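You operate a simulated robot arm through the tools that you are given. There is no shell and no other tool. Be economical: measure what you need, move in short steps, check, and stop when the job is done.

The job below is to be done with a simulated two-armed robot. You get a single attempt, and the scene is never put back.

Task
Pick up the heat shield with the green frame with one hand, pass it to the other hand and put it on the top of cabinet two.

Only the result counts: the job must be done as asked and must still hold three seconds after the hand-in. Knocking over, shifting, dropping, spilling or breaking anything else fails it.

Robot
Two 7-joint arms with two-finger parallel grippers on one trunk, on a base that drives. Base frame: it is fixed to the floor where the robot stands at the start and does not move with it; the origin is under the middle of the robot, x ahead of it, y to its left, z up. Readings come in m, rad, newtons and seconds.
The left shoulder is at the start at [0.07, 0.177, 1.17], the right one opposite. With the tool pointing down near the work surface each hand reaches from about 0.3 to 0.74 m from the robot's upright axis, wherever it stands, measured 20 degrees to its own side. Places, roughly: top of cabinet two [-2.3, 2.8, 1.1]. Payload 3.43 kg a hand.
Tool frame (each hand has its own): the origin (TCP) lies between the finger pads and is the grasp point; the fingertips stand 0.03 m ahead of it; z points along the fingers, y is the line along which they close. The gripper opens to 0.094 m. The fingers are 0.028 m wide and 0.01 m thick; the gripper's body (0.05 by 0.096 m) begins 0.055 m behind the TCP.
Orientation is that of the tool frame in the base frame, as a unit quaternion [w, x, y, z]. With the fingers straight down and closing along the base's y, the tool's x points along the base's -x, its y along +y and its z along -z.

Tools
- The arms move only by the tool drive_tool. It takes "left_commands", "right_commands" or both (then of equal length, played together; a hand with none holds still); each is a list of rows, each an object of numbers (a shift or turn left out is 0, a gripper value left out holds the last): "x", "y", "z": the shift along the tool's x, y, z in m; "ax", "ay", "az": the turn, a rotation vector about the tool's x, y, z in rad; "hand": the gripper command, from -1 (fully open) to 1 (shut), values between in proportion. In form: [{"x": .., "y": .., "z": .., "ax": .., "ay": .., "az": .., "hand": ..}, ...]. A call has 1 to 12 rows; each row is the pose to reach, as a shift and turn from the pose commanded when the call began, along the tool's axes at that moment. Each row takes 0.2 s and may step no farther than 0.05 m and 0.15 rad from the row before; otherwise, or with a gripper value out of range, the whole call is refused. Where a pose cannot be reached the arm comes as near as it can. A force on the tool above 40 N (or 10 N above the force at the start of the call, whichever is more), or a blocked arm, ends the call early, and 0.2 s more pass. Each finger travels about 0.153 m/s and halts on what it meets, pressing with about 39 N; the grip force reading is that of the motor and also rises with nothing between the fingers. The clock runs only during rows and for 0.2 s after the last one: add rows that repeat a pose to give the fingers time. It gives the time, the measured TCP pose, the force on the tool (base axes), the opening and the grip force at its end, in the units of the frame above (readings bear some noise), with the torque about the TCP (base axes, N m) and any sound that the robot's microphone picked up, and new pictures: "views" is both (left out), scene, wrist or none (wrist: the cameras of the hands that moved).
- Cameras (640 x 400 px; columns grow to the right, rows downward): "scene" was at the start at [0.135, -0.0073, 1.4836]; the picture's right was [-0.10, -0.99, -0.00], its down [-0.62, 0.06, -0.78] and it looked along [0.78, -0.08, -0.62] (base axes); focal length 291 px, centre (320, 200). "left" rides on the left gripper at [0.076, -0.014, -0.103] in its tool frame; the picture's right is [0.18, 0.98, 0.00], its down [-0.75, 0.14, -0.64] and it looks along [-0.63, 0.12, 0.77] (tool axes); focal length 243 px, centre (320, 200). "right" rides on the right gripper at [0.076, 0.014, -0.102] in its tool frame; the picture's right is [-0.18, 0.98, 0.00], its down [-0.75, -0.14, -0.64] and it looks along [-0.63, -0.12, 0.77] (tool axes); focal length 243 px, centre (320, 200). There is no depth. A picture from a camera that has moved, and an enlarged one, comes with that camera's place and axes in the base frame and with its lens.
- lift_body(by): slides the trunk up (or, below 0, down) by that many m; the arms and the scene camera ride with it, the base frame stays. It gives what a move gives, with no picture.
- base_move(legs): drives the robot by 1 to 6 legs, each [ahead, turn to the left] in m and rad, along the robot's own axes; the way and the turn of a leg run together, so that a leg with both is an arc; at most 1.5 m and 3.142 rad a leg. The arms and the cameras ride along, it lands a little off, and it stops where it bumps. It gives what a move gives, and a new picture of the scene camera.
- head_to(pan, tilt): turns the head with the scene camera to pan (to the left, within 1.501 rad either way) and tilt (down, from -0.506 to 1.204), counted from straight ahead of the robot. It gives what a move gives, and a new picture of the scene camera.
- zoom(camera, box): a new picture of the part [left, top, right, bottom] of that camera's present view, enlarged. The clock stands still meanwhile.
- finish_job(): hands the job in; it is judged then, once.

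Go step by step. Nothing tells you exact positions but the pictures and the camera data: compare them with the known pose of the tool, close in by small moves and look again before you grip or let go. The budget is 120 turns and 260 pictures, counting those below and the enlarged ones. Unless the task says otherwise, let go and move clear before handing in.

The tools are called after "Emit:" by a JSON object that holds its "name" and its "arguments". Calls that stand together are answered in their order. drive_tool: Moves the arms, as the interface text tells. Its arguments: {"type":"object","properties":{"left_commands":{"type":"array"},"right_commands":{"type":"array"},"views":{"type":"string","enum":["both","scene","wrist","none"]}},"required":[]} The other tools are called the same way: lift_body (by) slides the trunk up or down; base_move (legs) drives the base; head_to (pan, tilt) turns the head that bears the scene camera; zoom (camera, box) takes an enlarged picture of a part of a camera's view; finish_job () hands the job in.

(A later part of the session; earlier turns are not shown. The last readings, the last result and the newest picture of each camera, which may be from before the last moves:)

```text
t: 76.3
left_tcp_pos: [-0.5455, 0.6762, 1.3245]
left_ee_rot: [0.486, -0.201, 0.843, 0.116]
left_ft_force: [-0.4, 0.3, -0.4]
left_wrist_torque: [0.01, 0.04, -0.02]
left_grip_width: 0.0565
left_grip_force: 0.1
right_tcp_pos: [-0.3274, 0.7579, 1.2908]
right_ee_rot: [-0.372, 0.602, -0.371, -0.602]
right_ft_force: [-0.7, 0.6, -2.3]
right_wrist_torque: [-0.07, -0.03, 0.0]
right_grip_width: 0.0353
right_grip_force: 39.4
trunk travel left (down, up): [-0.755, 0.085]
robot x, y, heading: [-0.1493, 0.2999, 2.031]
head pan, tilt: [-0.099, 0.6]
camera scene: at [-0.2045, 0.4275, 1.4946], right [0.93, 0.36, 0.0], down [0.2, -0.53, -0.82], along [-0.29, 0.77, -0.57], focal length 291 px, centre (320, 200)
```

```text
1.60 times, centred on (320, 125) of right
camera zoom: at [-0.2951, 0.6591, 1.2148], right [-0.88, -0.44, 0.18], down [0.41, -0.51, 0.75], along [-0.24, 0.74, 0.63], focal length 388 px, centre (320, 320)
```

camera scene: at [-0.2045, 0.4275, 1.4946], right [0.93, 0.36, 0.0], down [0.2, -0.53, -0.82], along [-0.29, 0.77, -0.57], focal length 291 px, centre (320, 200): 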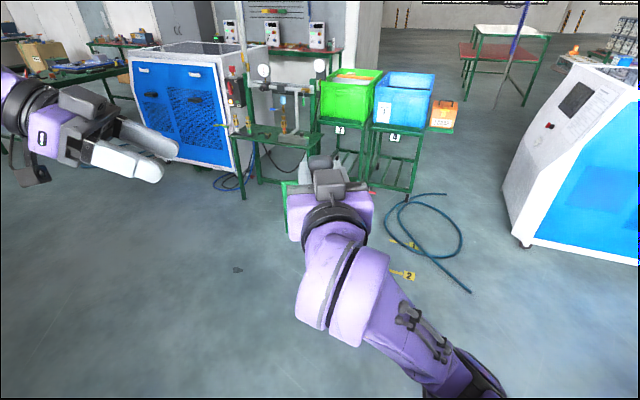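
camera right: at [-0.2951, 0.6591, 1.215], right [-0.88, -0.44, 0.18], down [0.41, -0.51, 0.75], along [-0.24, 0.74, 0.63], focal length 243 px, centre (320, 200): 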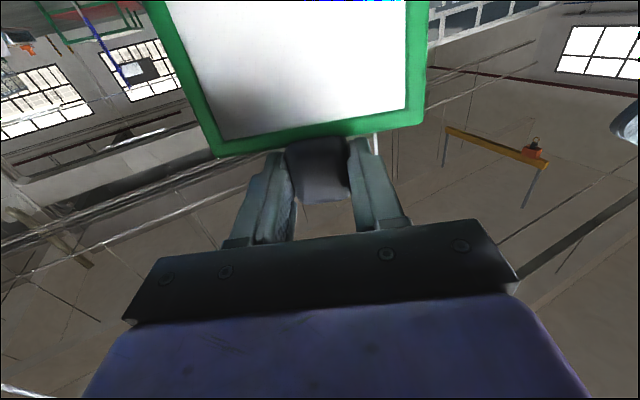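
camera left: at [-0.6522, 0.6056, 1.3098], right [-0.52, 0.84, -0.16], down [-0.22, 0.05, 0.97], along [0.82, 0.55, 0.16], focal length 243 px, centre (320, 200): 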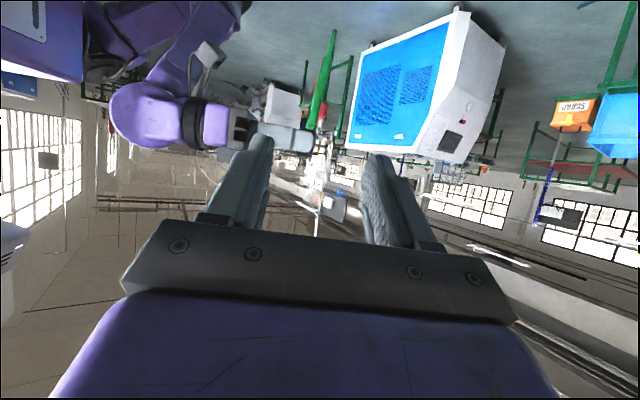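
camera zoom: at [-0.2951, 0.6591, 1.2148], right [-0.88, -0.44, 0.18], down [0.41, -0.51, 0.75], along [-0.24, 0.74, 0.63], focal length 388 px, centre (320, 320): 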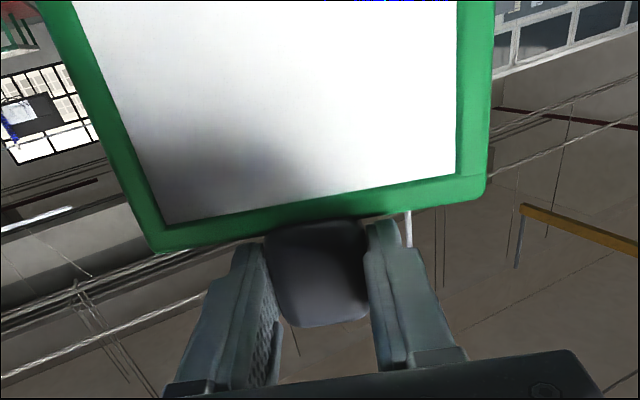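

The panel edge sits at x≈0.513 (robot frame), aligned with the left fingers' plane. I move the left hand onto it: first sideways 2.7 cm, then in.

Emit:
{"name": "drive_tool", "arguments": {"left_commands": [{"x": -0.0134, "z": 0.02}, {"x": -0.0268, "z": 0.04}, {"x": -0.0268, "z": 0.07}, {"x": -0.0268, "z": 0.1}, {"x": -0.0268, "z": 0.13}, {"x": -0.0268, "z": 0.155}, {"x": -0.0268, "z": 0.175}, {"x": -0.0268, "z": 0.195}, {"x": -0.0268, "z": 0.195}]}}

Emit:
{"name": "zoom", "arguments": {"camera": "right", "box": [120, 0, 520, 250]}}

Emit:
{"name": "zoom", "arguments": {"camera": "left", "box": [200, 0, 440, 200]}}

```text
t: 78.3
left_tcp_pos: [-0.3833, 0.7566, 1.2512]
left_ee_rot: [0.486, -0.199, 0.843, 0.115]
left_ft_force: [0.3, 0.7, -0.6]
left_wrist_torque: [0.02, 0.0, -0.03]
left_grip_width: 0.0563
left_grip_force: 0.0
right_tcp_pos: [-0.3288, 0.7565, 1.2904]
right_ee_rot: [0.372, -0.6, 0.373, 0.602]
right_ft_force: [-1.1, -0.1, -2.6]
right_wrist_torque: [-0.03, -0.04, -0.01]
right_grip_width: 0.0354
right_grip_force: 39.2
trunk travel left (down, up): [-0.755, 0.085]
robot x, y, heading: [-0.1494, 0.2971, 2.039]
head pan, tilt: [-0.099, 0.6]
camera scene: at [-0.2046, 0.4273, 1.4947], right [0.93, 0.36, 0.0], down [0.2, -0.53, -0.82], along [-0.29, 0.77, -0.57], focal length 291 px, centre (320, 200)
camera left: at [-0.4897, 0.6872, 1.2352], right [-0.52, 0.84, -0.16], down [-0.22, 0.05, 0.97], along [0.82, 0.54, 0.16], focal length 243 px, centre (320, 200)
```

scene: 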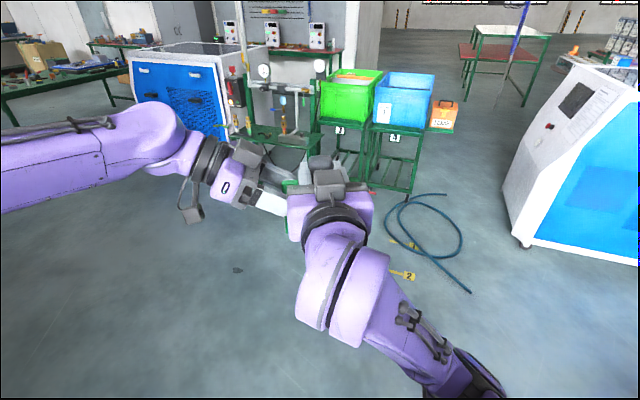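
left: 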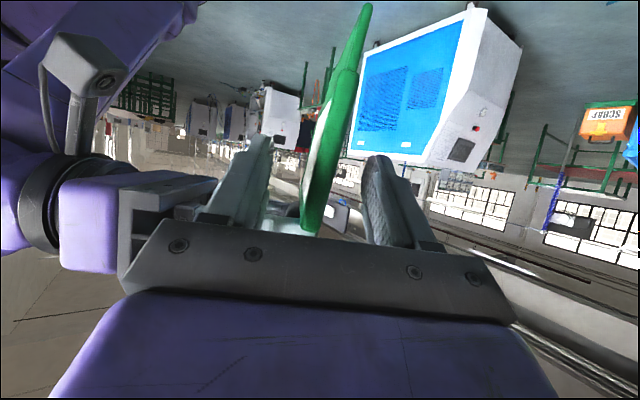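

```text
1.60 times, centred on (320, 125) of right
camera zoom: at [-0.2953, 0.6589, 1.2148], right [-0.88, -0.44, 0.18], down [0.41, -0.51, 0.75], along [-0.24, 0.74, 0.63], focal length 388 px, centre (320, 320)
```

zoom: 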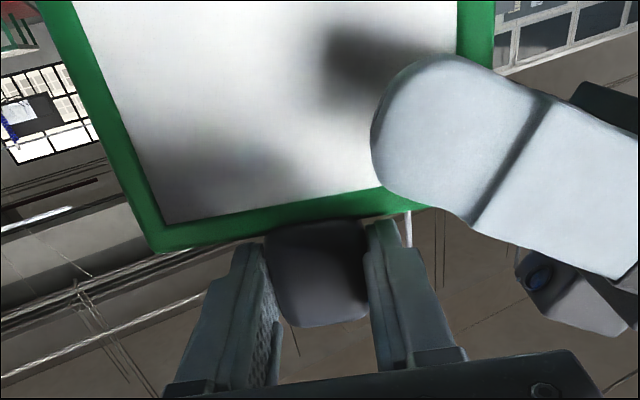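

```text
2.00 times, centred on (320, 100) of left
camera zoom: at [-0.4897, 0.6872, 1.2352], right [-0.52, 0.84, -0.16], down [-0.22, 0.05, 0.97], along [0.82, 0.54, 0.16], focal length 485 px, centre (320, 400)
```

zoom: 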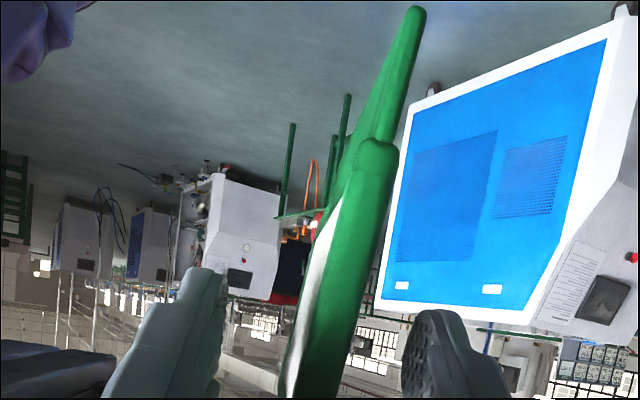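

The panel is between the left fingers but leans ~5°. I trim the left wrist by 0.08 rad, go 5 mm deeper and close.

Emit:
{"name": "drive_tool", "arguments": {"left_commands": [{"az": 0.08, "z": 0.005}, {"az": 0.08, "z": 0.005, "hand": 0.2}, {"az": 0.08, "z": 0.005, "hand": 0.5}, {"az": 0.08, "z": 0.005, "hand": 1}, {"az": 0.08, "z": 0.005, "hand": 1}, {"az": 0.08, "z": 0.005, "hand": 1}], "views": "wrist"}}

Emit:
{"name": "zoom", "arguments": {"camera": "right", "box": [120, 0, 520, 250]}}

```text
t: 79.7
left_tcp_pos: [-0.3796, 0.7592, 1.2482]
left_ee_rot: [0.481, -0.165, 0.85, 0.135]
left_ft_force: [4.3, -7.0, -0.9]
left_wrist_torque: [0.91, 0.46, 0.47]
left_grip_width: 0.0156
left_grip_force: 38.7
right_tcp_pos: [-0.3277, 0.7583, 1.2895]
right_ee_rot: [0.372, -0.601, 0.372, 0.602]
right_ft_force: [-4.4, 8.2, 0.4]
right_wrist_torque: [-0.67, -0.2, -0.79]
right_grip_width: 0.0357
right_grip_force: 39.0
trunk travel left (down, up): [-0.755, 0.085]
robot x, y, heading: [-0.1487, 0.2988, 2.037]
head pan, tilt: [-0.099, 0.6]
camera left: at [-0.489, 0.6949, 1.2324], right [-0.49, 0.87, -0.09], down [-0.19, -0.01, 0.98], along [0.85, 0.5, 0.17], focal length 243 px, centre (320, 200)
```

left: 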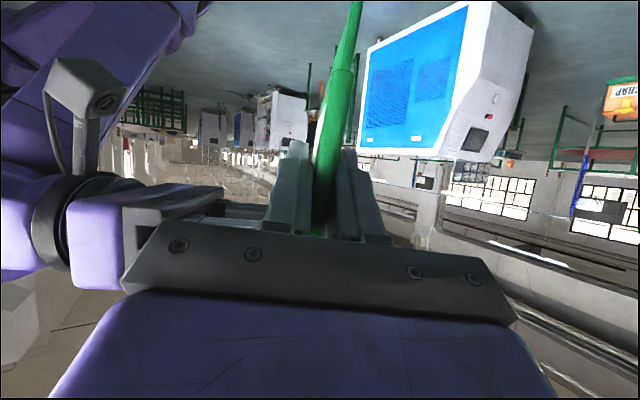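

```text
1.60 times, centred on (320, 125) of right
camera zoom: at [-0.295, 0.6595, 1.2147], right [-0.88, -0.44, 0.18], down [0.41, -0.51, 0.75], along [-0.24, 0.74, 0.63], focal length 388 px, centre (320, 320)
```

zoom: 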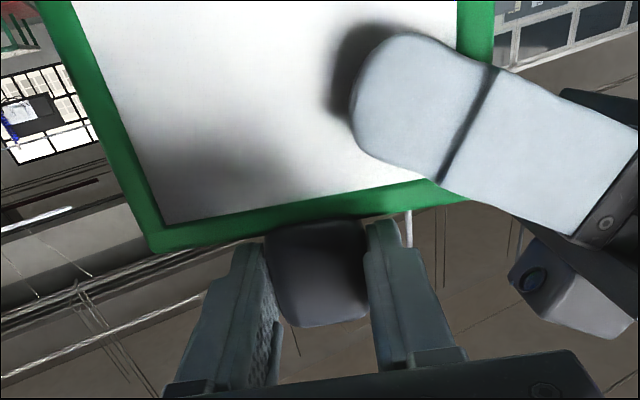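

Both hands hold it now. I re-grip the knob 10 mm deeper with the right hand (the left holds it), and will drive with both hands holding.

Emit:
{"name": "drive_tool", "arguments": {"right_commands": [{"hand": 0.0}, {"hand": -0.2}, {"hand": -0.2}, {"z": 0.005, "hand": -0.2}, {"z": 0.01, "hand": -0.2}, {"z": 0.01, "hand": 0.1}, {"z": 0.01, "hand": 1}, {"z": 0.01, "hand": 1}, {"z": 0.01, "hand": 1}], "views": "wrist"}}

```text
t: 81.7
left_tcp_pos: [-0.3793, 0.7592, 1.2481]
left_ee_rot: [0.481, -0.166, 0.85, 0.135]
left_ft_force: [5.2, 2.1, -1.7]
left_wrist_torque: [-0.06, 0.16, 0.09]
left_grip_width: 0.0151
left_grip_force: 38.9
right_tcp_pos: [-0.3318, 0.7655, 1.2904]
right_ee_rot: [0.372, -0.601, 0.372, 0.601]
right_ft_force: [-4.6, -2.3, 0.9]
right_wrist_torque: [-0.1, 0.15, 0.05]
right_grip_width: 0.0401
right_grip_force: 38.9
trunk travel left (down, up): [-0.755, 0.085]
robot x, y, heading: [-0.1474, 0.2998, 2.031]
head pan, tilt: [-0.099, 0.6]
camera right: at [-0.2993, 0.6679, 1.2146], right [-0.88, -0.44, 0.18], down [0.41, -0.51, 0.75], along [-0.24, 0.74, 0.63], focal length 243 px, centre (320, 200)
```

right: 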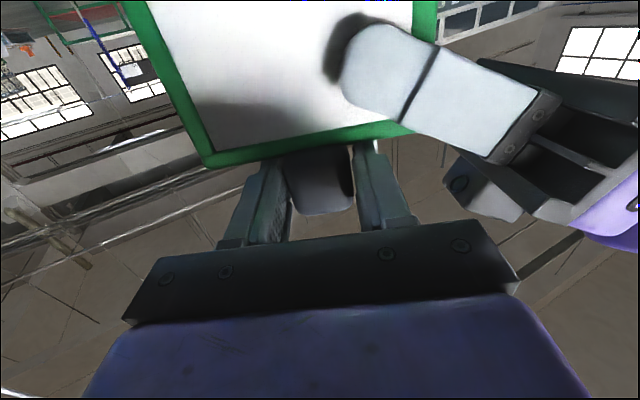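

The knob width now reads 40 mm instead of 35.5 mm, so the grip may be skewed. I look closely.

Emit:
{"name": "zoom", "arguments": {"camera": "right", "box": [220, 110, 440, 260]}}

Emit:
{"name": "zoom", "arguments": {"camera": "scene", "box": [260, 130, 400, 230]}}

```text
2.67 times, centred on (330, 185) of right
camera zoom: at [-0.2993, 0.6679, 1.2146], right [-0.88, -0.44, 0.18], down [0.41, -0.51, 0.75], along [-0.24, 0.74, 0.63], focal length 647 px, centre (293, 240)
```

zoom: 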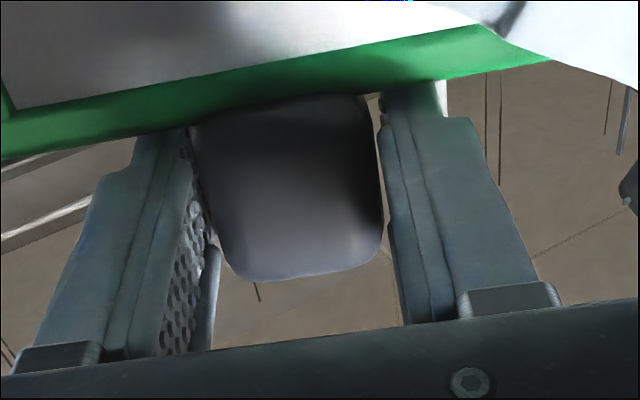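

```text
4.00 times, centred on (330, 180) of scene
camera zoom: at [-0.2043, 0.4277, 1.4947], right [0.93, 0.36, 0.0], down [0.2, -0.53, -0.82], along [-0.29, 0.77, -0.57], focal length 1164 px, centre (280, 280)
```

zoom: 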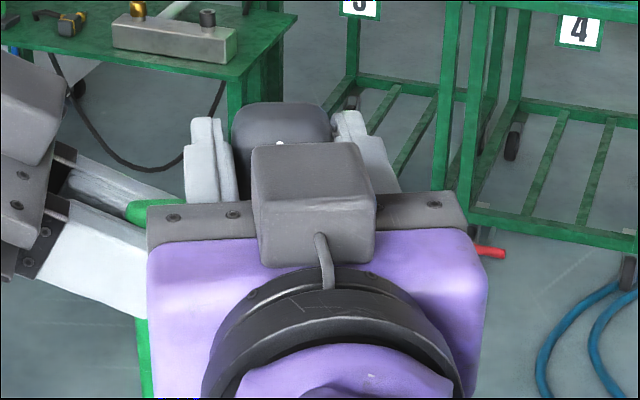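

Emit:
{"name": "drive_tool", "arguments": {"right_commands": [{"hand": 0.0}, {"hand": -0.2}, {"hand": -0.2}], "views": "none"}}

Emit:
{"name": "zoom", "arguments": {"camera": "right", "box": [160, 40, 480, 260]}}

Emit:
{"name": "zoom", "arguments": {"camera": "scene", "box": [260, 130, 400, 230]}}

```text
t: 82.5
left_tcp_pos: [-0.3789, 0.7589, 1.2494]
left_ee_rot: [0.481, -0.167, 0.85, 0.135]
left_ft_force: [0.2, 0.7, -0.2]
left_wrist_torque: [-0.03, 0.08, 0.01]
left_grip_width: 0.0151
left_grip_force: 39.0
right_tcp_pos: [-0.3323, 0.7665, 1.2902]
right_ee_rot: [-0.373, 0.602, -0.371, -0.601]
right_ft_force: [-0.2, -0.1, -1.1]
right_wrist_torque: [0.0, 0.01, -0.03]
right_grip_width: 0.0565
right_grip_force: 0.1
trunk travel left (down, up): [-0.755, 0.085]
robot x, y, heading: [-0.15, 0.2997, 2.036]
head pan, tilt: [-0.099, 0.6]
```

```text
1.82 times, centred on (320, 150) of right
camera zoom: at [-0.2993, 0.6681, 1.2146], right [-0.88, -0.44, 0.18], down [0.41, -0.51, 0.75], along [-0.24, 0.74, 0.63], focal length 441 px, centre (320, 291)
```

zoom: 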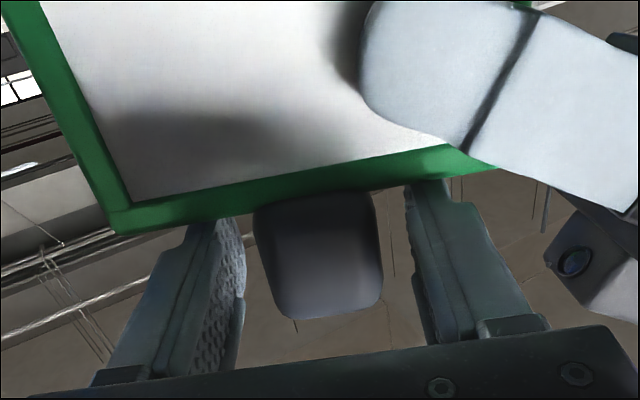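

```text
4.00 times, centred on (330, 180) of scene
camera zoom: at [-0.2044, 0.4277, 1.4947], right [0.93, 0.36, 0.0], down [0.2, -0.53, -0.82], along [-0.29, 0.77, -0.57], focal length 1164 px, centre (280, 280)
```

zoom: 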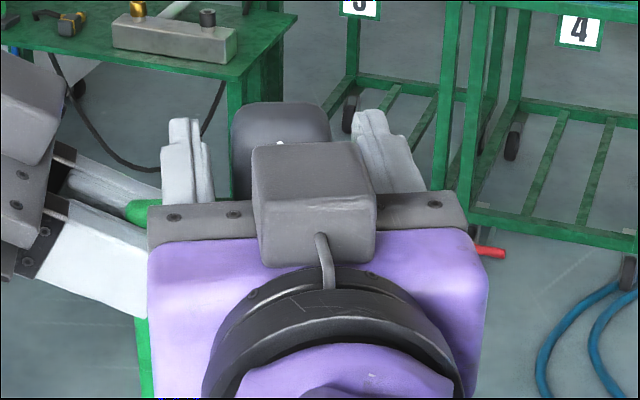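

The knob is centred but turned a few degrees relative to the fingers. I align the right wrist (small yaw, roll, pitch) and close again.

Emit:
{"name": "drive_tool", "arguments": {"right_commands": [{"ax": 0.045, "ay": -0.07, "az": 0.03}, {"ax": 0.045, "ay": -0.07, "az": 0.03}, {"ax": 0.045, "ay": -0.07, "az": 0.03, "hand": 0.1}, {"ax": 0.045, "ay": -0.07, "az": 0.03, "hand": 1}, {"ax": 0.045, "ay": -0.07, "az": 0.03, "hand": 1}, {"ax": 0.045, "ay": -0.07, "az": 0.03, "hand": 1}], "views": "wrist"}}

```text
t: 83.9
left_tcp_pos: [-0.3791, 0.7601, 1.2479]
left_ee_rot: [0.482, -0.165, 0.85, 0.135]
left_ft_force: [3.7, 2.4, -0.6]
left_wrist_torque: [-0.5, 1.04, 0.08]
left_grip_width: 0.0148
left_grip_force: 39.0
right_tcp_pos: [-0.3323, 0.7656, 1.2907]
right_ee_rot: [0.388, -0.567, 0.38, 0.619]
right_ft_force: [-2.1, -0.7, 0.5]
right_wrist_torque: [0.39, -0.86, 0.0]
right_grip_width: 0.0401
right_grip_force: 38.9
trunk travel left (down, up): [-0.755, 0.085]
robot x, y, heading: [-0.1538, 0.2964, 2.039]
head pan, tilt: [-0.099, 0.6]
camera right: at [-0.3083, 0.6704, 1.2081], right [-0.89, -0.41, 0.21], down [0.43, -0.57, 0.7], along [-0.17, 0.72, 0.68], focal length 243 px, centre (320, 200)
```

right: 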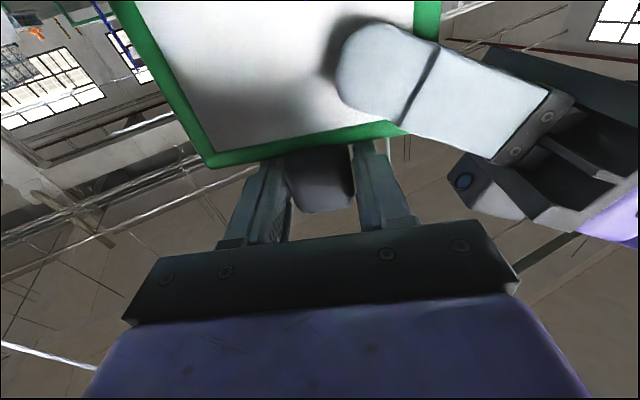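

The width is again exactly 40.1 mm: that is the knob's true full width, and the earlier shallow grip was only on its rounded edge, which explains the slip. The roll trim only adds stress, so I undo it.

Emit:
{"name": "drive_tool", "arguments": {"right_commands": [{"az": -0.015}, {"az": -0.03}, {"az": -0.03}], "views": "none"}}

Emit:
{"name": "head_to", "arguments": {"pan": 0.3, "tilt": 0.35}}

Emit:
{"name": "zoom", "arguments": {"camera": "scene", "box": [150, 60, 400, 240]}}

```text
t: 84.7
left_tcp_pos: [-0.3799, 0.7579, 1.2491]
left_ee_rot: [0.482, -0.166, 0.85, 0.134]
left_ft_force: [7.6, 2.3, -3.2]
left_wrist_torque: [0.07, -0.14, 0.01]
left_grip_width: 0.0149
left_grip_force: 39.0
right_tcp_pos: [-0.3319, 0.7658, 1.2905]
right_ee_rot: [0.398, -0.571, 0.372, 0.614]
right_ft_force: [-7.4, -1.8, 3.9]
right_wrist_torque: [-0.19, 0.64, 0.04]
right_grip_width: 0.0401
right_grip_force: 39.1
trunk travel left (down, up): [-0.755, 0.085]
robot x, y, heading: [-0.1524, 0.2989, 2.034]
head pan, tilt: [-0.099, 0.6]
```

```text
t: 85.5
left_tcp_pos: [-0.3794, 0.7596, 1.2484]
left_ee_rot: [0.481, -0.166, 0.85, 0.135]
left_ft_force: [8.7, 2.2, -3.3]
left_wrist_torque: [-0.14, 0.37, 0.05]
left_grip_width: 0.0148
left_grip_force: 38.8
right_tcp_pos: [-0.3316, 0.766, 1.2904]
right_ee_rot: [0.399, -0.571, 0.372, 0.614]
right_ft_force: [-8.3, -2.9, 3.6]
right_wrist_torque: [0.0, 0.24, 0.01]
right_grip_width: 0.04
right_grip_force: 38.9
trunk travel left (down, up): [-0.755, 0.085]
robot x, y, heading: [-0.1448, 0.2926, 2.034]
head pan, tilt: [0.3, 0.351]
camera scene: at [-0.2372, 0.4124, 1.5174], right [0.72, 0.69, 0.0], down [0.24, -0.25, -0.94], along [-0.65, 0.68, -0.34], focal length 291 px, centre (320, 200)
```

scene: 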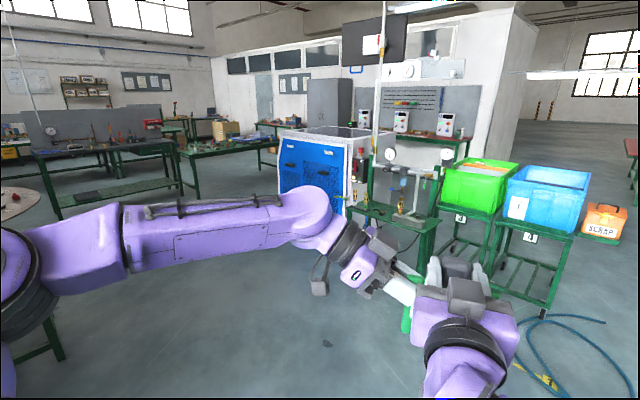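

```text
2.22 times, centred on (275, 150) of scene
camera zoom: at [-0.2372, 0.4124, 1.5174], right [0.72, 0.69, 0.0], down [0.24, -0.25, -0.94], along [-0.65, 0.68, -0.34], focal length 646 px, centre (420, 311)
```

zoom: 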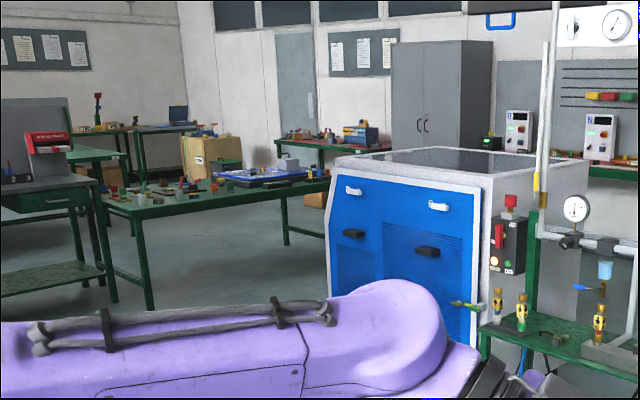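

The target top is the blue cabinet ahead-left (front edge at y≈2.55, x from −2.9 to −1.9), with a dark flat top. I'll drive with both hands holding, first the turn, checking the grip.

Emit:
{"name": "base_move", "arguments": {"legs": [[0, 0.3], [0, 0.333]]}}

```text
t: 88.0
left_tcp_pos: [-0.6072, 0.5341, 1.2483]
left_ee_rot: [0.414, -0.424, 0.756, 0.278]
left_ft_force: [5.1, 9.5, -3.1]
left_wrist_torque: [-0.33, 0.16, 0.07]
left_grip_width: 0.0149
left_grip_force: 39.1
right_tcp_pos: [-0.5733, 0.5681, 1.2898]
right_ee_rot: [0.187, -0.659, 0.176, 0.707]
right_ft_force: [-4.2, -9.3, 2.9]
right_wrist_torque: [-0.28, 0.15, 0.14]
right_grip_width: 0.0401
right_grip_force: 38.3
trunk travel left (down, up): [-0.755, 0.085]
robot x, y, heading: [-0.1506, 0.3007, 2.674]
head pan, tilt: [0.3, 0.351]
camera scene: at [-0.2865, 0.3399, 1.5174], right [0.17, 0.99, 0.0], down [0.34, -0.06, -0.94], along [-0.93, 0.16, -0.34], focal length 291 px, centre (320, 200)
```

scene: 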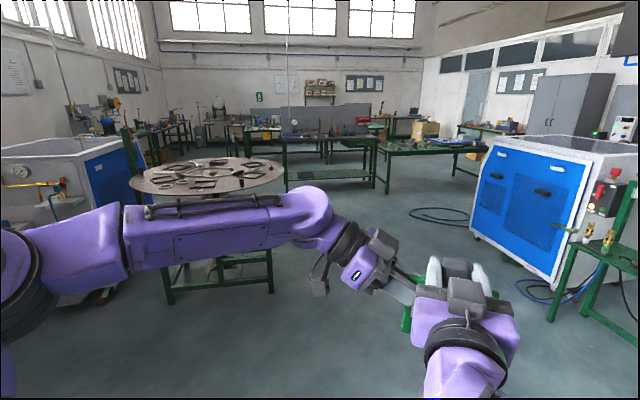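

Grip holds. Path is clear; I drive toward the waypoint (−2.58, 1.55) in shorter legs.

Emit:
{"name": "base_move", "arguments": {"legs": [[0.7, 0], [0.7, 0], [0.67, 0], [0.66, 0]]}}

```text
t: 101.8
left_tcp_pos: [-3.0434, 1.7677, 1.2487]
left_ee_rot: [0.416, -0.422, 0.756, 0.278]
left_ft_force: [1.5, 1.9, -0.5]
left_wrist_torque: [-0.02, -0.02, 0.02]
left_grip_width: 0.0151
left_grip_force: 38.8
right_tcp_pos: [-3.0083, 1.8016, 1.2896]
right_ee_rot: [0.186, -0.659, 0.175, 0.707]
right_ft_force: [-0.3, -2.5, -1.0]
right_wrist_torque: [-0.15, 0.09, -0.01]
right_grip_width: 0.0403
right_grip_force: 38.9
trunk travel left (down, up): [-0.755, 0.085]
robot x, y, heading: [-2.5881, 1.5294, 2.669]
head pan, tilt: [0.3, 0.351]
camera scene: at [-2.7227, 1.5735, 1.5175], right [0.17, 0.99, 0.0], down [0.34, -0.06, -0.94], along [-0.93, 0.16, -0.34], focal length 291 px, centre (320, 200)
```

scene: 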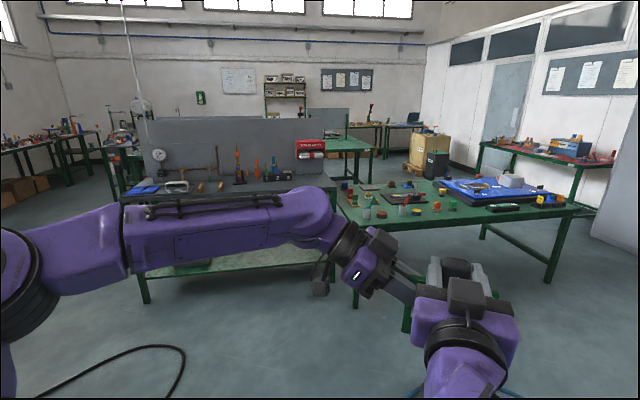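

Arrived. Now I turn right to face the cabinet (heading ≈1.571), in small legs.

Emit:
{"name": "base_move", "arguments": {"legs": [[0, -0.37], [0, -0.37], [0, -0.358]]}}

Emit:
{"name": "head_to", "arguments": {"pan": 0.0, "tilt": 0.55}}

```text
t: 105.6
left_tcp_pos: [-2.5848, 2.0485, 1.2488]
left_ee_rot: [0.499, 0.035, 0.866, 0.02]
left_ft_force: [1.0, 6.0, 0.3]
left_wrist_torque: [-0.07, -0.12, 0.06]
left_grip_width: 0.0148
left_grip_force: 39.0
right_tcp_pos: [-2.5412, 2.0336, 1.2899]
right_ee_rot: [0.528, -0.471, 0.493, 0.506]
right_ft_force: [0.5, -6.2, -0.9]
right_wrist_torque: [-0.2, 0.16, 0.22]
right_grip_width: 0.0398
right_grip_force: 39.0
trunk travel left (down, up): [-0.755, 0.085]
robot x, y, heading: [-2.5825, 1.5364, 1.571]
head pan, tilt: [0.3, 0.351]
camera scene: at [-2.6149, 1.6741, 1.5174], right [0.96, 0.3, 0.0], down [0.1, -0.33, -0.94], along [-0.28, 0.9, -0.34], focal length 291 px, centre (320, 200)
```

scene: 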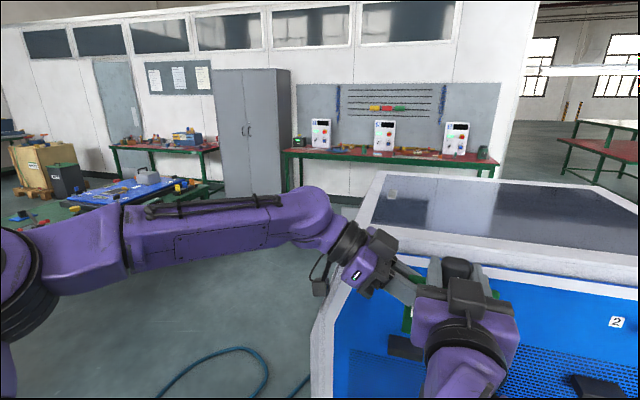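

```text
t: 106.4
left_tcp_pos: [-2.5844, 2.0484, 1.2496]
left_ee_rot: [0.5, 0.034, 0.865, 0.02]
left_ft_force: [1.2, 0.2, -1.0]
left_wrist_torque: [-0.07, -0.09, 0.0]
left_grip_width: 0.0149
left_grip_force: 38.9
right_tcp_pos: [-2.5394, 2.0327, 1.2898]
right_ee_rot: [0.528, -0.471, 0.494, 0.506]
right_ft_force: [-0.3, -0.2, -0.4]
right_wrist_torque: [0.03, 0.21, -0.04]
right_grip_width: 0.0401
right_grip_force: 38.9
trunk travel left (down, up): [-0.755, 0.085]
robot x, y, heading: [-2.583, 1.5291, 1.572]
head pan, tilt: [0.0, 0.55]
camera scene: at [-2.5863, 1.6751, 1.4992], right [1.0, 0.0, 0.0], down [0.0, -0.52, -0.85], along [0.0, 0.85, -0.52], focal length 291 px, centre (320, 200)
```

scene: 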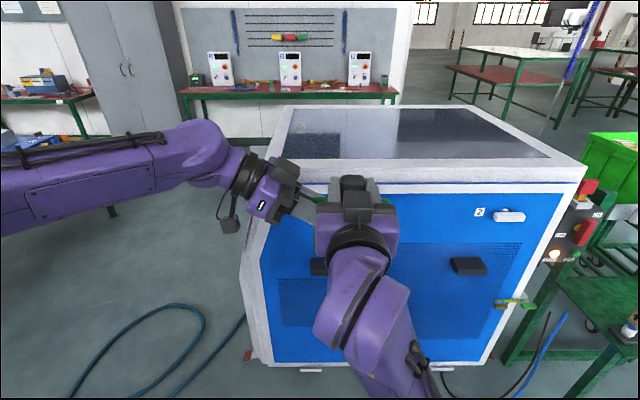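

Label "2" confirms cabinet two. I zoom on its top to see whether the dark inset is flat and where the front edge is.

Emit:
{"name": "zoom", "arguments": {"camera": "scene", "box": [380, 80, 600, 220]}}

Emit:
{"name": "zoom", "arguments": {"camera": "scene", "box": [240, 80, 460, 220]}}

```text
2.86 times, centred on (490, 150) of scene
camera zoom: at [-2.5863, 1.6751, 1.4992], right [1.0, 0.0, 0.0], down [0.0, -0.52, -0.85], along [0.0, 0.85, -0.52], focal length 831 px, centre (-166, 343)
```

zoom: 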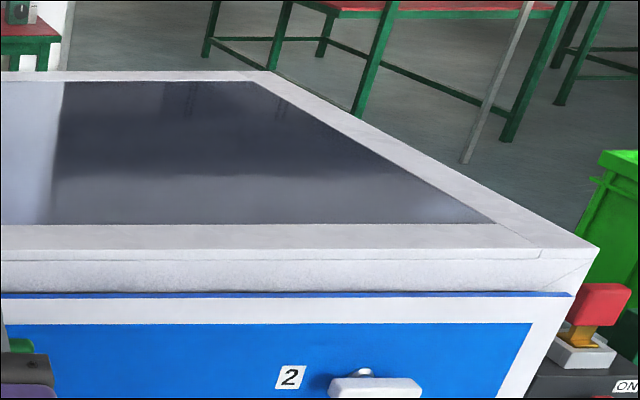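

```text
2.86 times, centred on (350, 150) of scene
camera zoom: at [-2.5863, 1.6751, 1.4992], right [1.0, 0.0, 0.0], down [0.0, -0.52, -0.85], along [0.0, 0.85, -0.52], focal length 831 px, centre (234, 343)
```

zoom: 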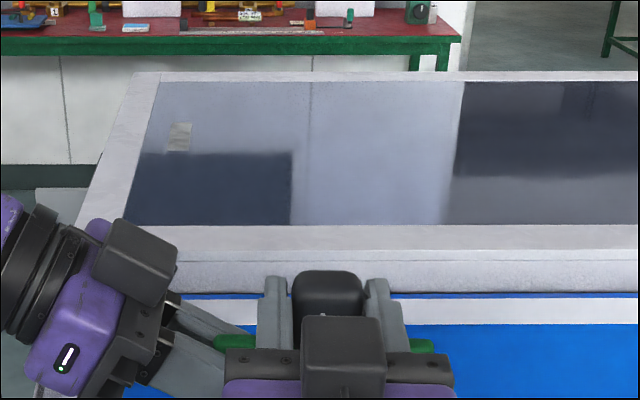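

The top is a flat glass inset with a rim; front edge y≈2.53, inset from y≈2.60. I raise the trunk 8 cm and drive ahead 0.65 m.

Emit:
{"name": "lift_body", "arguments": {"by": 0.08}}

Emit:
{"name": "base_move", "arguments": {"legs": [[0.35, 0], [0.3, 0]]}}

```text
t: 107.5
left_tcp_pos: [-2.5855, 2.0479, 1.3277]
left_ee_rot: [0.5, 0.034, 0.865, 0.02]
left_ft_force: [0.7, 0.6, -1.4]
left_wrist_torque: [-0.03, -0.06, 0.02]
left_grip_width: 0.0149
left_grip_force: 39.1
right_tcp_pos: [-2.5395, 2.0328, 1.3697]
right_ee_rot: [0.529, -0.47, 0.494, 0.506]
right_ft_force: [-1.3, -1.5, -0.2]
right_wrist_torque: [0.02, 0.16, 0.04]
right_grip_width: 0.04
right_grip_force: 39.1
trunk travel left (down, up): [-0.835, 0.005]
robot x, y, heading: [-2.5852, 1.528, 1.567]
head pan, tilt: [0.0, 0.55]
```

```text
t: 111.1
left_tcp_pos: [-2.5824, 2.6179, 1.328]
left_ee_rot: [0.497, 0.037, 0.867, 0.02]
left_ft_force: [-1.0, -2.0, -1.4]
left_wrist_torque: [-0.17, 0.11, 0.11]
left_grip_width: 0.0148
left_grip_force: 38.8
right_tcp_pos: [-2.5362, 2.6027, 1.3697]
right_ee_rot: [0.528, -0.469, 0.497, 0.504]
right_ft_force: [0.9, 0.7, -1.1]
right_wrist_torque: [0.23, -0.11, -0.16]
right_grip_width: 0.0401
right_grip_force: 38.7
trunk travel left (down, up): [-0.835, 0.005]
robot x, y, heading: [-2.5825, 2.1113, 1.559]
head pan, tilt: [0.0, 0.55]
stopped in leg 2: the robot was blocked; the commanded pose is now the measured one
camera scene: at [-2.5864, 2.2428, 1.5802], right [1.0, -0.01, 0.0], down [0.0, -0.52, -0.86], along [0.01, 0.86, -0.52], focal length 291 px, centre (320, 200)
```

scene: 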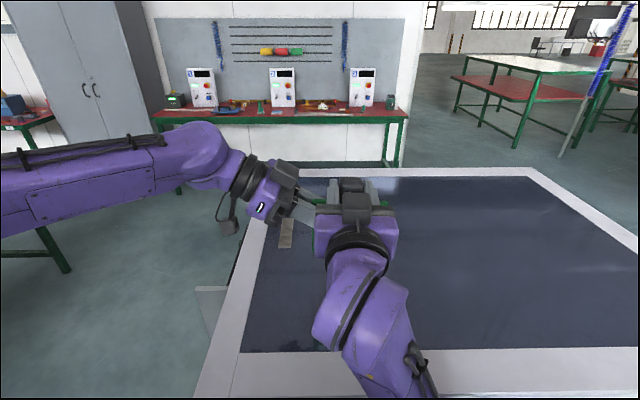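

The base touched the cabinet front at y≈2.11 (0.55 m in); I back off 2 cm. Then the left hand lets go and withdraws, leaving the shield in the right hand.

Emit:
{"name": "base_move", "arguments": {"legs": [[-0.025, 0]]}}

Emit:
{"name": "drive_tool", "arguments": {"left_commands": [{"hand": 0.5}, {"hand": 0.0}, {"hand": -0.2}, {"hand": -0.2}, {"z": -0.02, "hand": -0.2}, {"z": -0.05}, {"z": -0.09}, {"z": -0.13}, {"z": -0.17}, {"z": -0.2}], "views": "scene"}}

Emit:
{"name": "zoom", "arguments": {"camera": "right", "box": [120, 0, 520, 250]}}

```text
t: 111.9
left_tcp_pos: [-2.5817, 2.6082, 1.321]
left_ee_rot: [0.498, 0.034, 0.866, 0.013]
left_ft_force: [1.2, 0.5, -1.4]
left_wrist_torque: [-0.19, -0.3, -0.04]
left_grip_width: 0.0149
left_grip_force: 38.8
right_tcp_pos: [-2.5364, 2.5921, 1.3629]
right_ee_rot: [0.526, -0.471, 0.5, 0.501]
right_ft_force: [-1.3, 0.4, -1.2]
right_wrist_torque: [0.17, 0.35, 0.0]
right_grip_width: 0.0402
right_grip_force: 38.9
trunk travel left (down, up): [-0.835, 0.005]
robot x, y, heading: [-2.5841, 2.0854, 1.565]
head pan, tilt: [0.0, 0.55]
camera scene: at [-2.5849, 2.2356, 1.5783], right [1.0, -0.01, 0.0], down [0.0, -0.53, -0.85], along [0.01, 0.85, -0.53], focal length 291 px, centre (320, 200)
```

scene: 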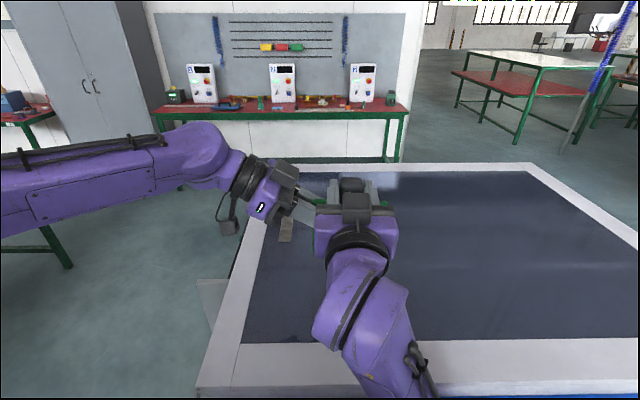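

```text
t: 114.1
left_tcp_pos: [-2.7556, 2.6031, 1.4256]
left_ee_rot: [0.497, 0.034, 0.867, 0.017]
left_ft_force: [0.1, -0.6, 0.5]
left_wrist_torque: [-0.04, -0.02, -0.05]
left_grip_width: 0.0566
left_grip_force: 0.1
right_tcp_pos: [-2.5372, 2.5853, 1.3657]
right_ee_rot: [0.525, -0.472, 0.498, 0.503]
right_ft_force: [0.3, 0.6, -2.1]
right_wrist_torque: [-0.03, -0.03, 0.0]
right_grip_width: 0.04
right_grip_force: 39.0
trunk travel left (down, up): [-0.835, 0.005]
robot x, y, heading: [-2.5846, 2.0853, 1.56]
head pan, tilt: [0.0, 0.55]
camera scene: at [-2.5858, 2.228, 1.5792], right [1.0, -0.01, 0.0], down [0.0, -0.52, -0.85], along [0.01, 0.85, -0.52], focal length 291 px, centre (320, 200)
```

scene: 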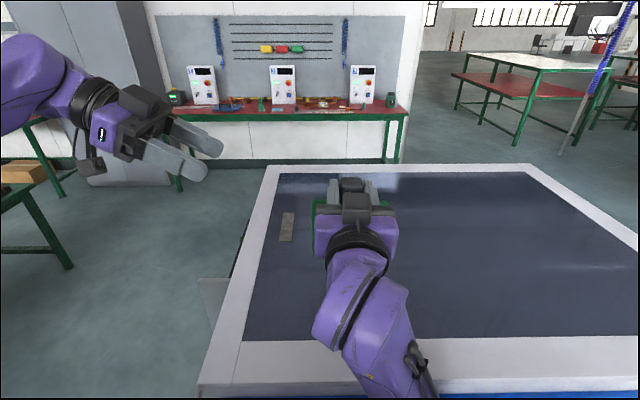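

```text
1.60 times, centred on (320, 125) of right
camera zoom: at [-2.557, 2.4893, 1.2842], right [-0.98, 0.04, 0.19], down [0.11, -0.69, 0.71], along [0.16, 0.72, 0.67], focal length 388 px, centre (320, 320)
```

zoom: 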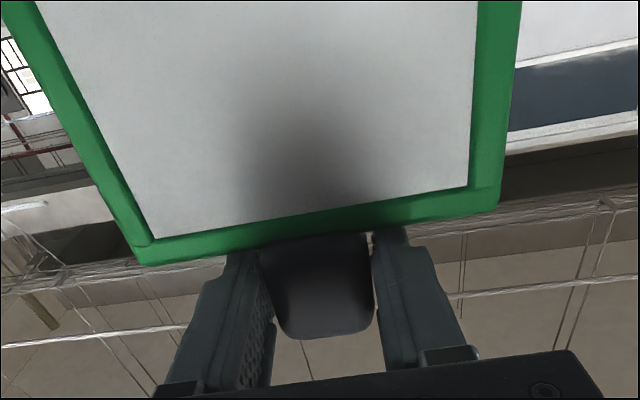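

The shield is now in the right hand alone with a full grip. I pitch the right hand down slowly while moving over the glass.

Emit:
{"name": "drive_tool", "arguments": {"right_commands": [{"ay": 0.13, "y": -0.011, "z": 0.008, "x": 0.002}, {"ay": 0.27, "y": -0.022, "z": 0.016, "x": 0.004}, {"ay": 0.41, "y": -0.033, "z": 0.025, "x": 0.006}, {"ay": 0.55, "y": -0.045, "z": 0.033, "x": 0.008}, {"ay": 0.69, "y": -0.056, "z": 0.042, "x": 0.012}, {"ay": 0.83, "y": -0.067, "z": 0.05, "x": 0.016}, {"ay": 0.97, "y": -0.078, "z": 0.058, "x": 0.02}, {"ay": 1.11, "y": -0.09, "z": 0.067, "x": 0.024}, {"ay": 1.25, "y": -0.101, "z": 0.075, "x": 0.028}, {"ay": 1.39, "y": -0.112, "z": 0.083, "x": 0.032}, {"ay": 1.52, "y": -0.124, "z": 0.092, "x": 0.036}, {"ay": 1.64, "y": -0.135, "z": 0.1, "x": 0.04}]}}

```text
t: 116.7
left_tcp_pos: [-2.7553, 2.6036, 1.4243]
left_ee_rot: [0.497, 0.035, 0.867, 0.016]
left_ft_force: [-0.8, -0.8, 0.4]
left_wrist_torque: [-0.04, -0.02, -0.01]
left_grip_width: 0.0564
left_grip_force: 0.2
right_tcp_pos: [-2.3967, 2.6819, 1.3305]
right_ee_rot: [-0.007, -0.689, 0.725, -0.002]
right_ft_force: [0.2, -0.4, -1.4]
right_wrist_torque: [0.09, 0.0, -0.02]
right_grip_width: 0.0401
right_grip_force: 39.1
trunk travel left (down, up): [-0.835, 0.005]
robot x, y, heading: [-2.5827, 2.085, 1.559]
head pan, tilt: [0.0, 0.55]
camera scene: at [-2.5855, 2.2296, 1.579], right [1.0, -0.01, 0.0], down [0.0, -0.52, -0.85], along [0.01, 0.85, -0.52], focal length 291 px, centre (320, 200)
camera right: at [-2.4143, 2.6084, 1.4347], right [-0.97, 0.23, 0.0], down [0.18, 0.75, 0.63], along [0.14, 0.61, -0.78], focal length 243 px, centre (320, 200)
```

scene: 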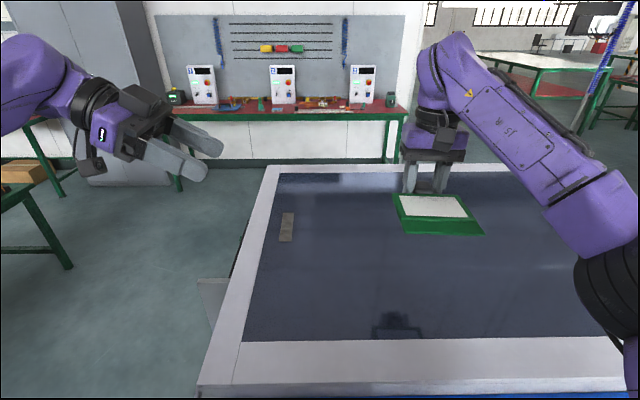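
right: 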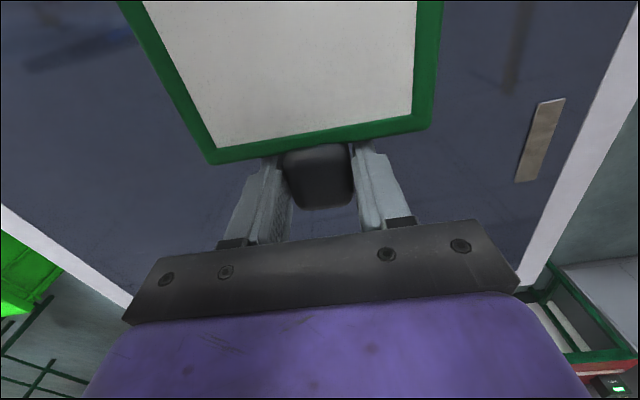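

The shield hangs level over the glass. By triangulating the tape on the glass the surface is at z≈1.14. I move 5.5 cm further in and down to ~3 cm above contact.

Emit:
{"name": "drive_tool", "arguments": {"right_commands": [{"x": -0.02, "z": 0.0}, {"x": -0.04, "z": 0.01}, {"x": -0.055, "z": 0.03}, {"x": -0.055, "z": 0.055}, {"x": -0.055, "z": 0.08}, {"x": -0.055, "z": 0.105}, {"x": -0.055, "z": 0.125}, {"x": -0.055, "z": 0.125}]}}

Emit:
{"name": "zoom", "arguments": {"camera": "scene", "box": [360, 130, 520, 260]}}

```text
t: 118.5
left_tcp_pos: [-2.7549, 2.603, 1.4252]
left_ee_rot: [0.497, 0.035, 0.867, 0.016]
left_ft_force: [-0.3, -0.3, 0.6]
left_wrist_torque: [-0.02, 0.02, 0.03]
left_grip_width: 0.0565
left_grip_force: 0.1
right_tcp_pos: [-2.3926, 2.7356, 1.2056]
right_ee_rot: [-0.006, -0.688, 0.725, -0.002]
right_ft_force: [-0.2, -0.2, -1.4]
right_wrist_torque: [0.1, 0.0, 0.01]
right_grip_width: 0.0399
right_grip_force: 39.2
right hand out of reach, approached as far as the arm can: row 3
trunk travel left (down, up): [-0.835, 0.005]
robot x, y, heading: [-2.584, 2.0873, 1.565]
head pan, tilt: [0.0, 0.55]
camera scene: at [-2.5853, 2.2285, 1.5792], right [1.0, -0.01, 0.0], down [0.0, -0.52, -0.85], along [0.01, 0.85, -0.52], focal length 291 px, centre (320, 200)
camera right: at [-2.4117, 2.6615, 1.3091], right [-0.97, 0.24, 0.0], down [0.18, 0.75, 0.63], along [0.15, 0.62, -0.77], focal length 243 px, centre (320, 200)
```

scene: 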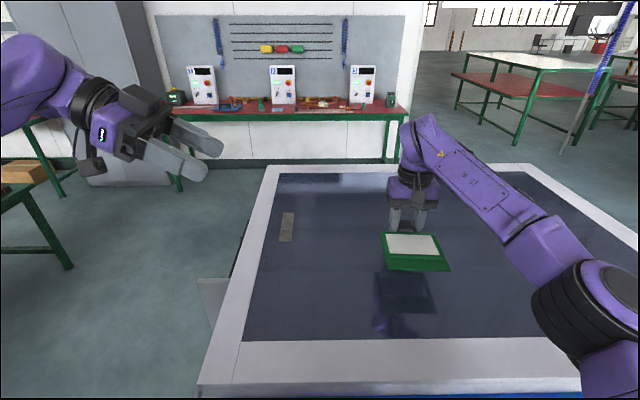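
right: 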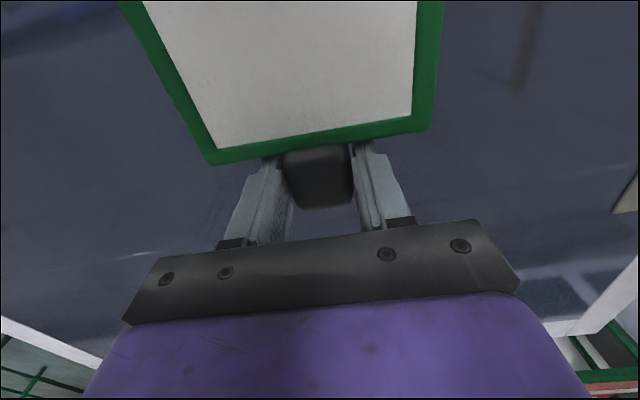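

```text
3.08 times, centred on (440, 195) of scene
camera zoom: at [-2.5853, 2.2285, 1.5792], right [1.0, -0.01, 0.0], down [0.0, -0.52, -0.85], along [0.01, 0.85, -0.52], focal length 895 px, centre (-49, 215)
```

zoom: 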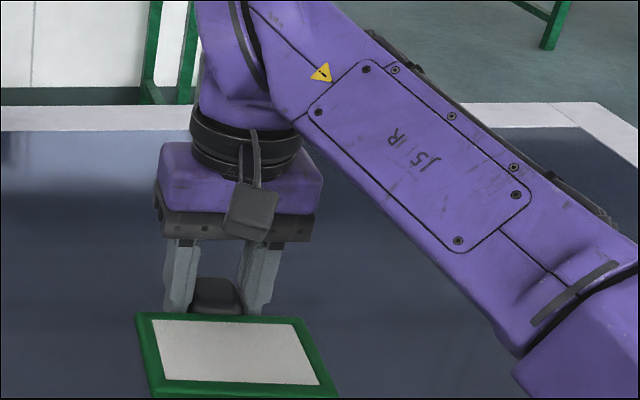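

The reflection suggests ~4–5 cm still below the panel. I go down in small rows and watch the force.

Emit:
{"name": "drive_tool", "arguments": {"right_commands": [{"z": 0.006}, {"z": 0.012}, {"z": 0.018}, {"z": 0.024}, {"z": 0.028}, {"z": 0.028}]}}

Emit:
{"name": "zoom", "arguments": {"camera": "scene", "box": [360, 180, 520, 310]}}

```text
t: 119.9
left_tcp_pos: [-2.7538, 2.6032, 1.4239]
left_ee_rot: [0.497, 0.035, 0.867, 0.016]
left_ft_force: [0.4, -0.5, -0.8]
left_wrist_torque: [0.01, -0.04, 0.01]
left_grip_width: 0.0566
left_grip_force: 0.1
right_tcp_pos: [-2.3944, 2.7352, 1.1772]
right_ee_rot: [-0.006, -0.688, 0.726, -0.002]
right_ft_force: [-0.8, 0.0, -2.0]
right_wrist_torque: [0.14, 0.0, 0.01]
right_grip_width: 0.04
right_grip_force: 39.4
trunk travel left (down, up): [-0.835, 0.005]
robot x, y, heading: [-2.587, 2.0863, 1.567]
head pan, tilt: [0.0, 0.55]
camera scene: at [-2.5851, 2.2284, 1.5792], right [1.0, -0.01, 0.0], down [0.0, -0.52, -0.85], along [0.01, 0.85, -0.52], focal length 291 px, centre (320, 200)
camera right: at [-2.4123, 2.6607, 1.281], right [-0.97, 0.23, 0.0], down [0.18, 0.75, 0.63], along [0.15, 0.62, -0.77], focal length 243 px, centre (320, 200)
```

scene: 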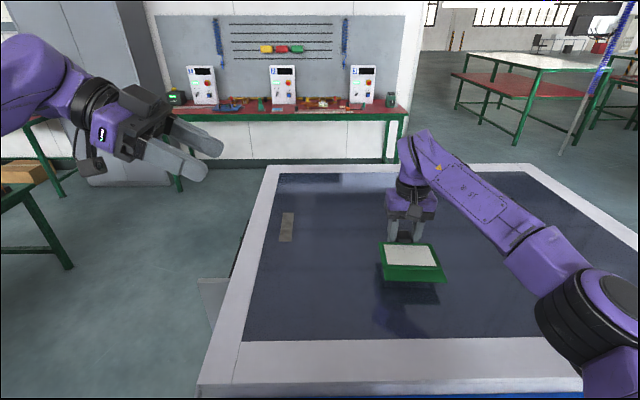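
right: 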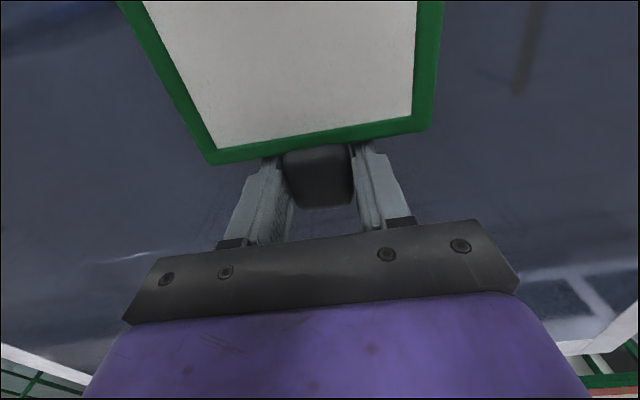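

```text
3.08 times, centred on (440, 245) of scene
camera zoom: at [-2.5851, 2.2284, 1.5792], right [1.0, -0.01, 0.0], down [0.0, -0.52, -0.85], along [0.01, 0.85, -0.52], focal length 895 px, centre (-49, 62)
```

zoom: 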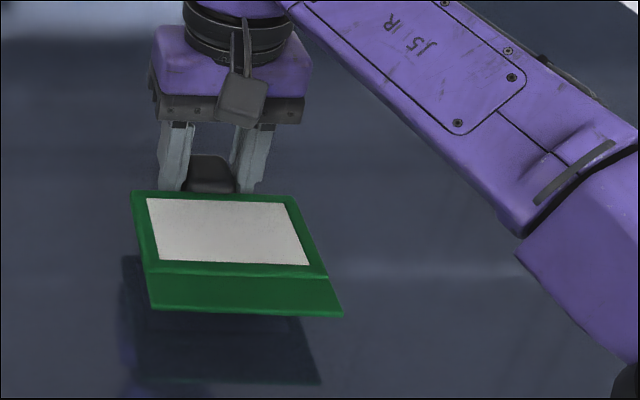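

Emit:
{"name": "drive_tool", "arguments": {"right_commands": [{"z": 0.004}, {"z": 0.008}, {"z": 0.012}, {"z": 0.012}], "views": "none"}}

Emit:
{"name": "zoom", "arguments": {"camera": "scene", "box": [360, 190, 520, 320]}}

```text
t: 120.9
left_tcp_pos: [-2.7534, 2.6021, 1.4249]
left_ee_rot: [0.497, 0.035, 0.867, 0.016]
left_ft_force: [0.9, -0.6, 0.9]
left_wrist_torque: [-0.03, 0.03, 0.0]
left_grip_width: 0.0563
left_grip_force: 0.0
right_tcp_pos: [-2.3946, 2.7338, 1.166]
right_ee_rot: [-0.005, -0.689, 0.725, -0.001]
right_ft_force: [0.0, 2.0, 2.8]
right_wrist_torque: [0.25, -0.17, 0.07]
right_grip_width: 0.0399
right_grip_force: 38.9
trunk travel left (down, up): [-0.835, 0.005]
robot x, y, heading: [-2.5843, 2.0853, 1.569]
head pan, tilt: [0.0, 0.55]
```

```text
3.08 times, centred on (440, 255) of scene
camera zoom: at [-2.585, 2.2282, 1.5793], right [1.0, -0.01, 0.0], down [0.0, -0.52, -0.85], along [0.01, 0.85, -0.52], focal length 895 px, centre (-49, 31)
```

zoom: 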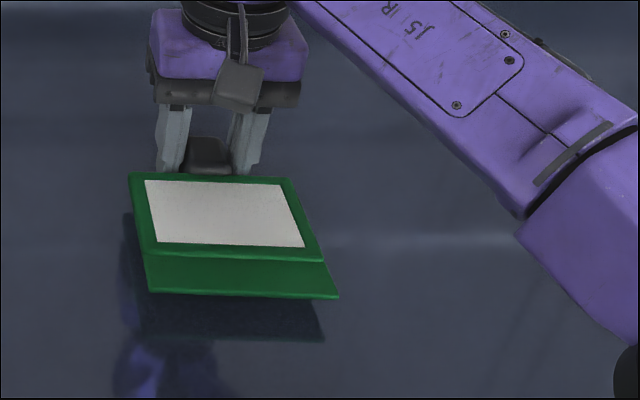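

The fingertips just touched (tips z≈1.136), while the panel's near end is still ~1–2 cm up. I raise slightly and tilt the hand so the near end comes down level.

Emit:
{"name": "drive_tool", "arguments": {"right_commands": [{"z": -0.003}, {"z": -0.003, "ay": -0.04}, {"z": -0.003, "ay": -0.08}, {"z": -0.003, "ay": -0.11}, {"z": -0.003, "ay": -0.11}], "views": "none"}}

Emit:
{"name": "zoom", "arguments": {"camera": "scene", "box": [360, 190, 520, 320]}}

```text
t: 122.1
left_tcp_pos: [-2.7543, 2.605, 1.4255]
left_ee_rot: [0.498, 0.035, 0.866, 0.015]
left_ft_force: [-0.2, 0.4, 0.7]
left_wrist_torque: [-0.01, -0.05, -0.01]
left_grip_width: 0.0566
left_grip_force: 0.0
right_tcp_pos: [-2.3942, 2.7342, 1.1673]
right_ee_rot: [0.033, -0.688, 0.724, 0.037]
right_ft_force: [-0.7, 0.8, -2.5]
right_wrist_torque: [0.13, 0.02, 0.0]
right_grip_width: 0.04
right_grip_force: 38.7
trunk travel left (down, up): [-0.835, 0.005]
robot x, y, heading: [-2.586, 2.0883, 1.568]
head pan, tilt: [0.0, 0.55]
```

```text
3.08 times, centred on (440, 255) of scene
camera zoom: at [-2.5849, 2.2285, 1.5792], right [1.0, -0.01, 0.0], down [0.0, -0.52, -0.85], along [0.01, 0.85, -0.52], focal length 895 px, centre (-49, 31)
```

zoom: 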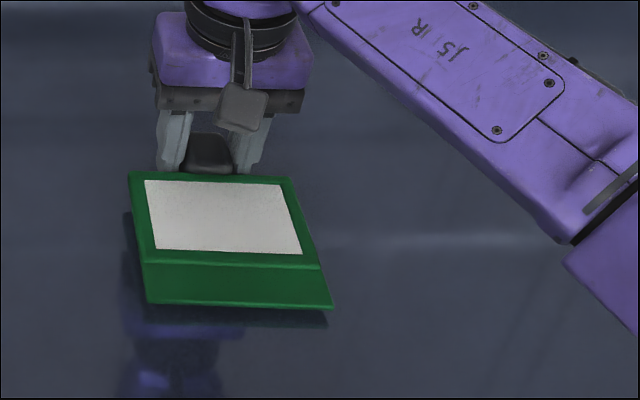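

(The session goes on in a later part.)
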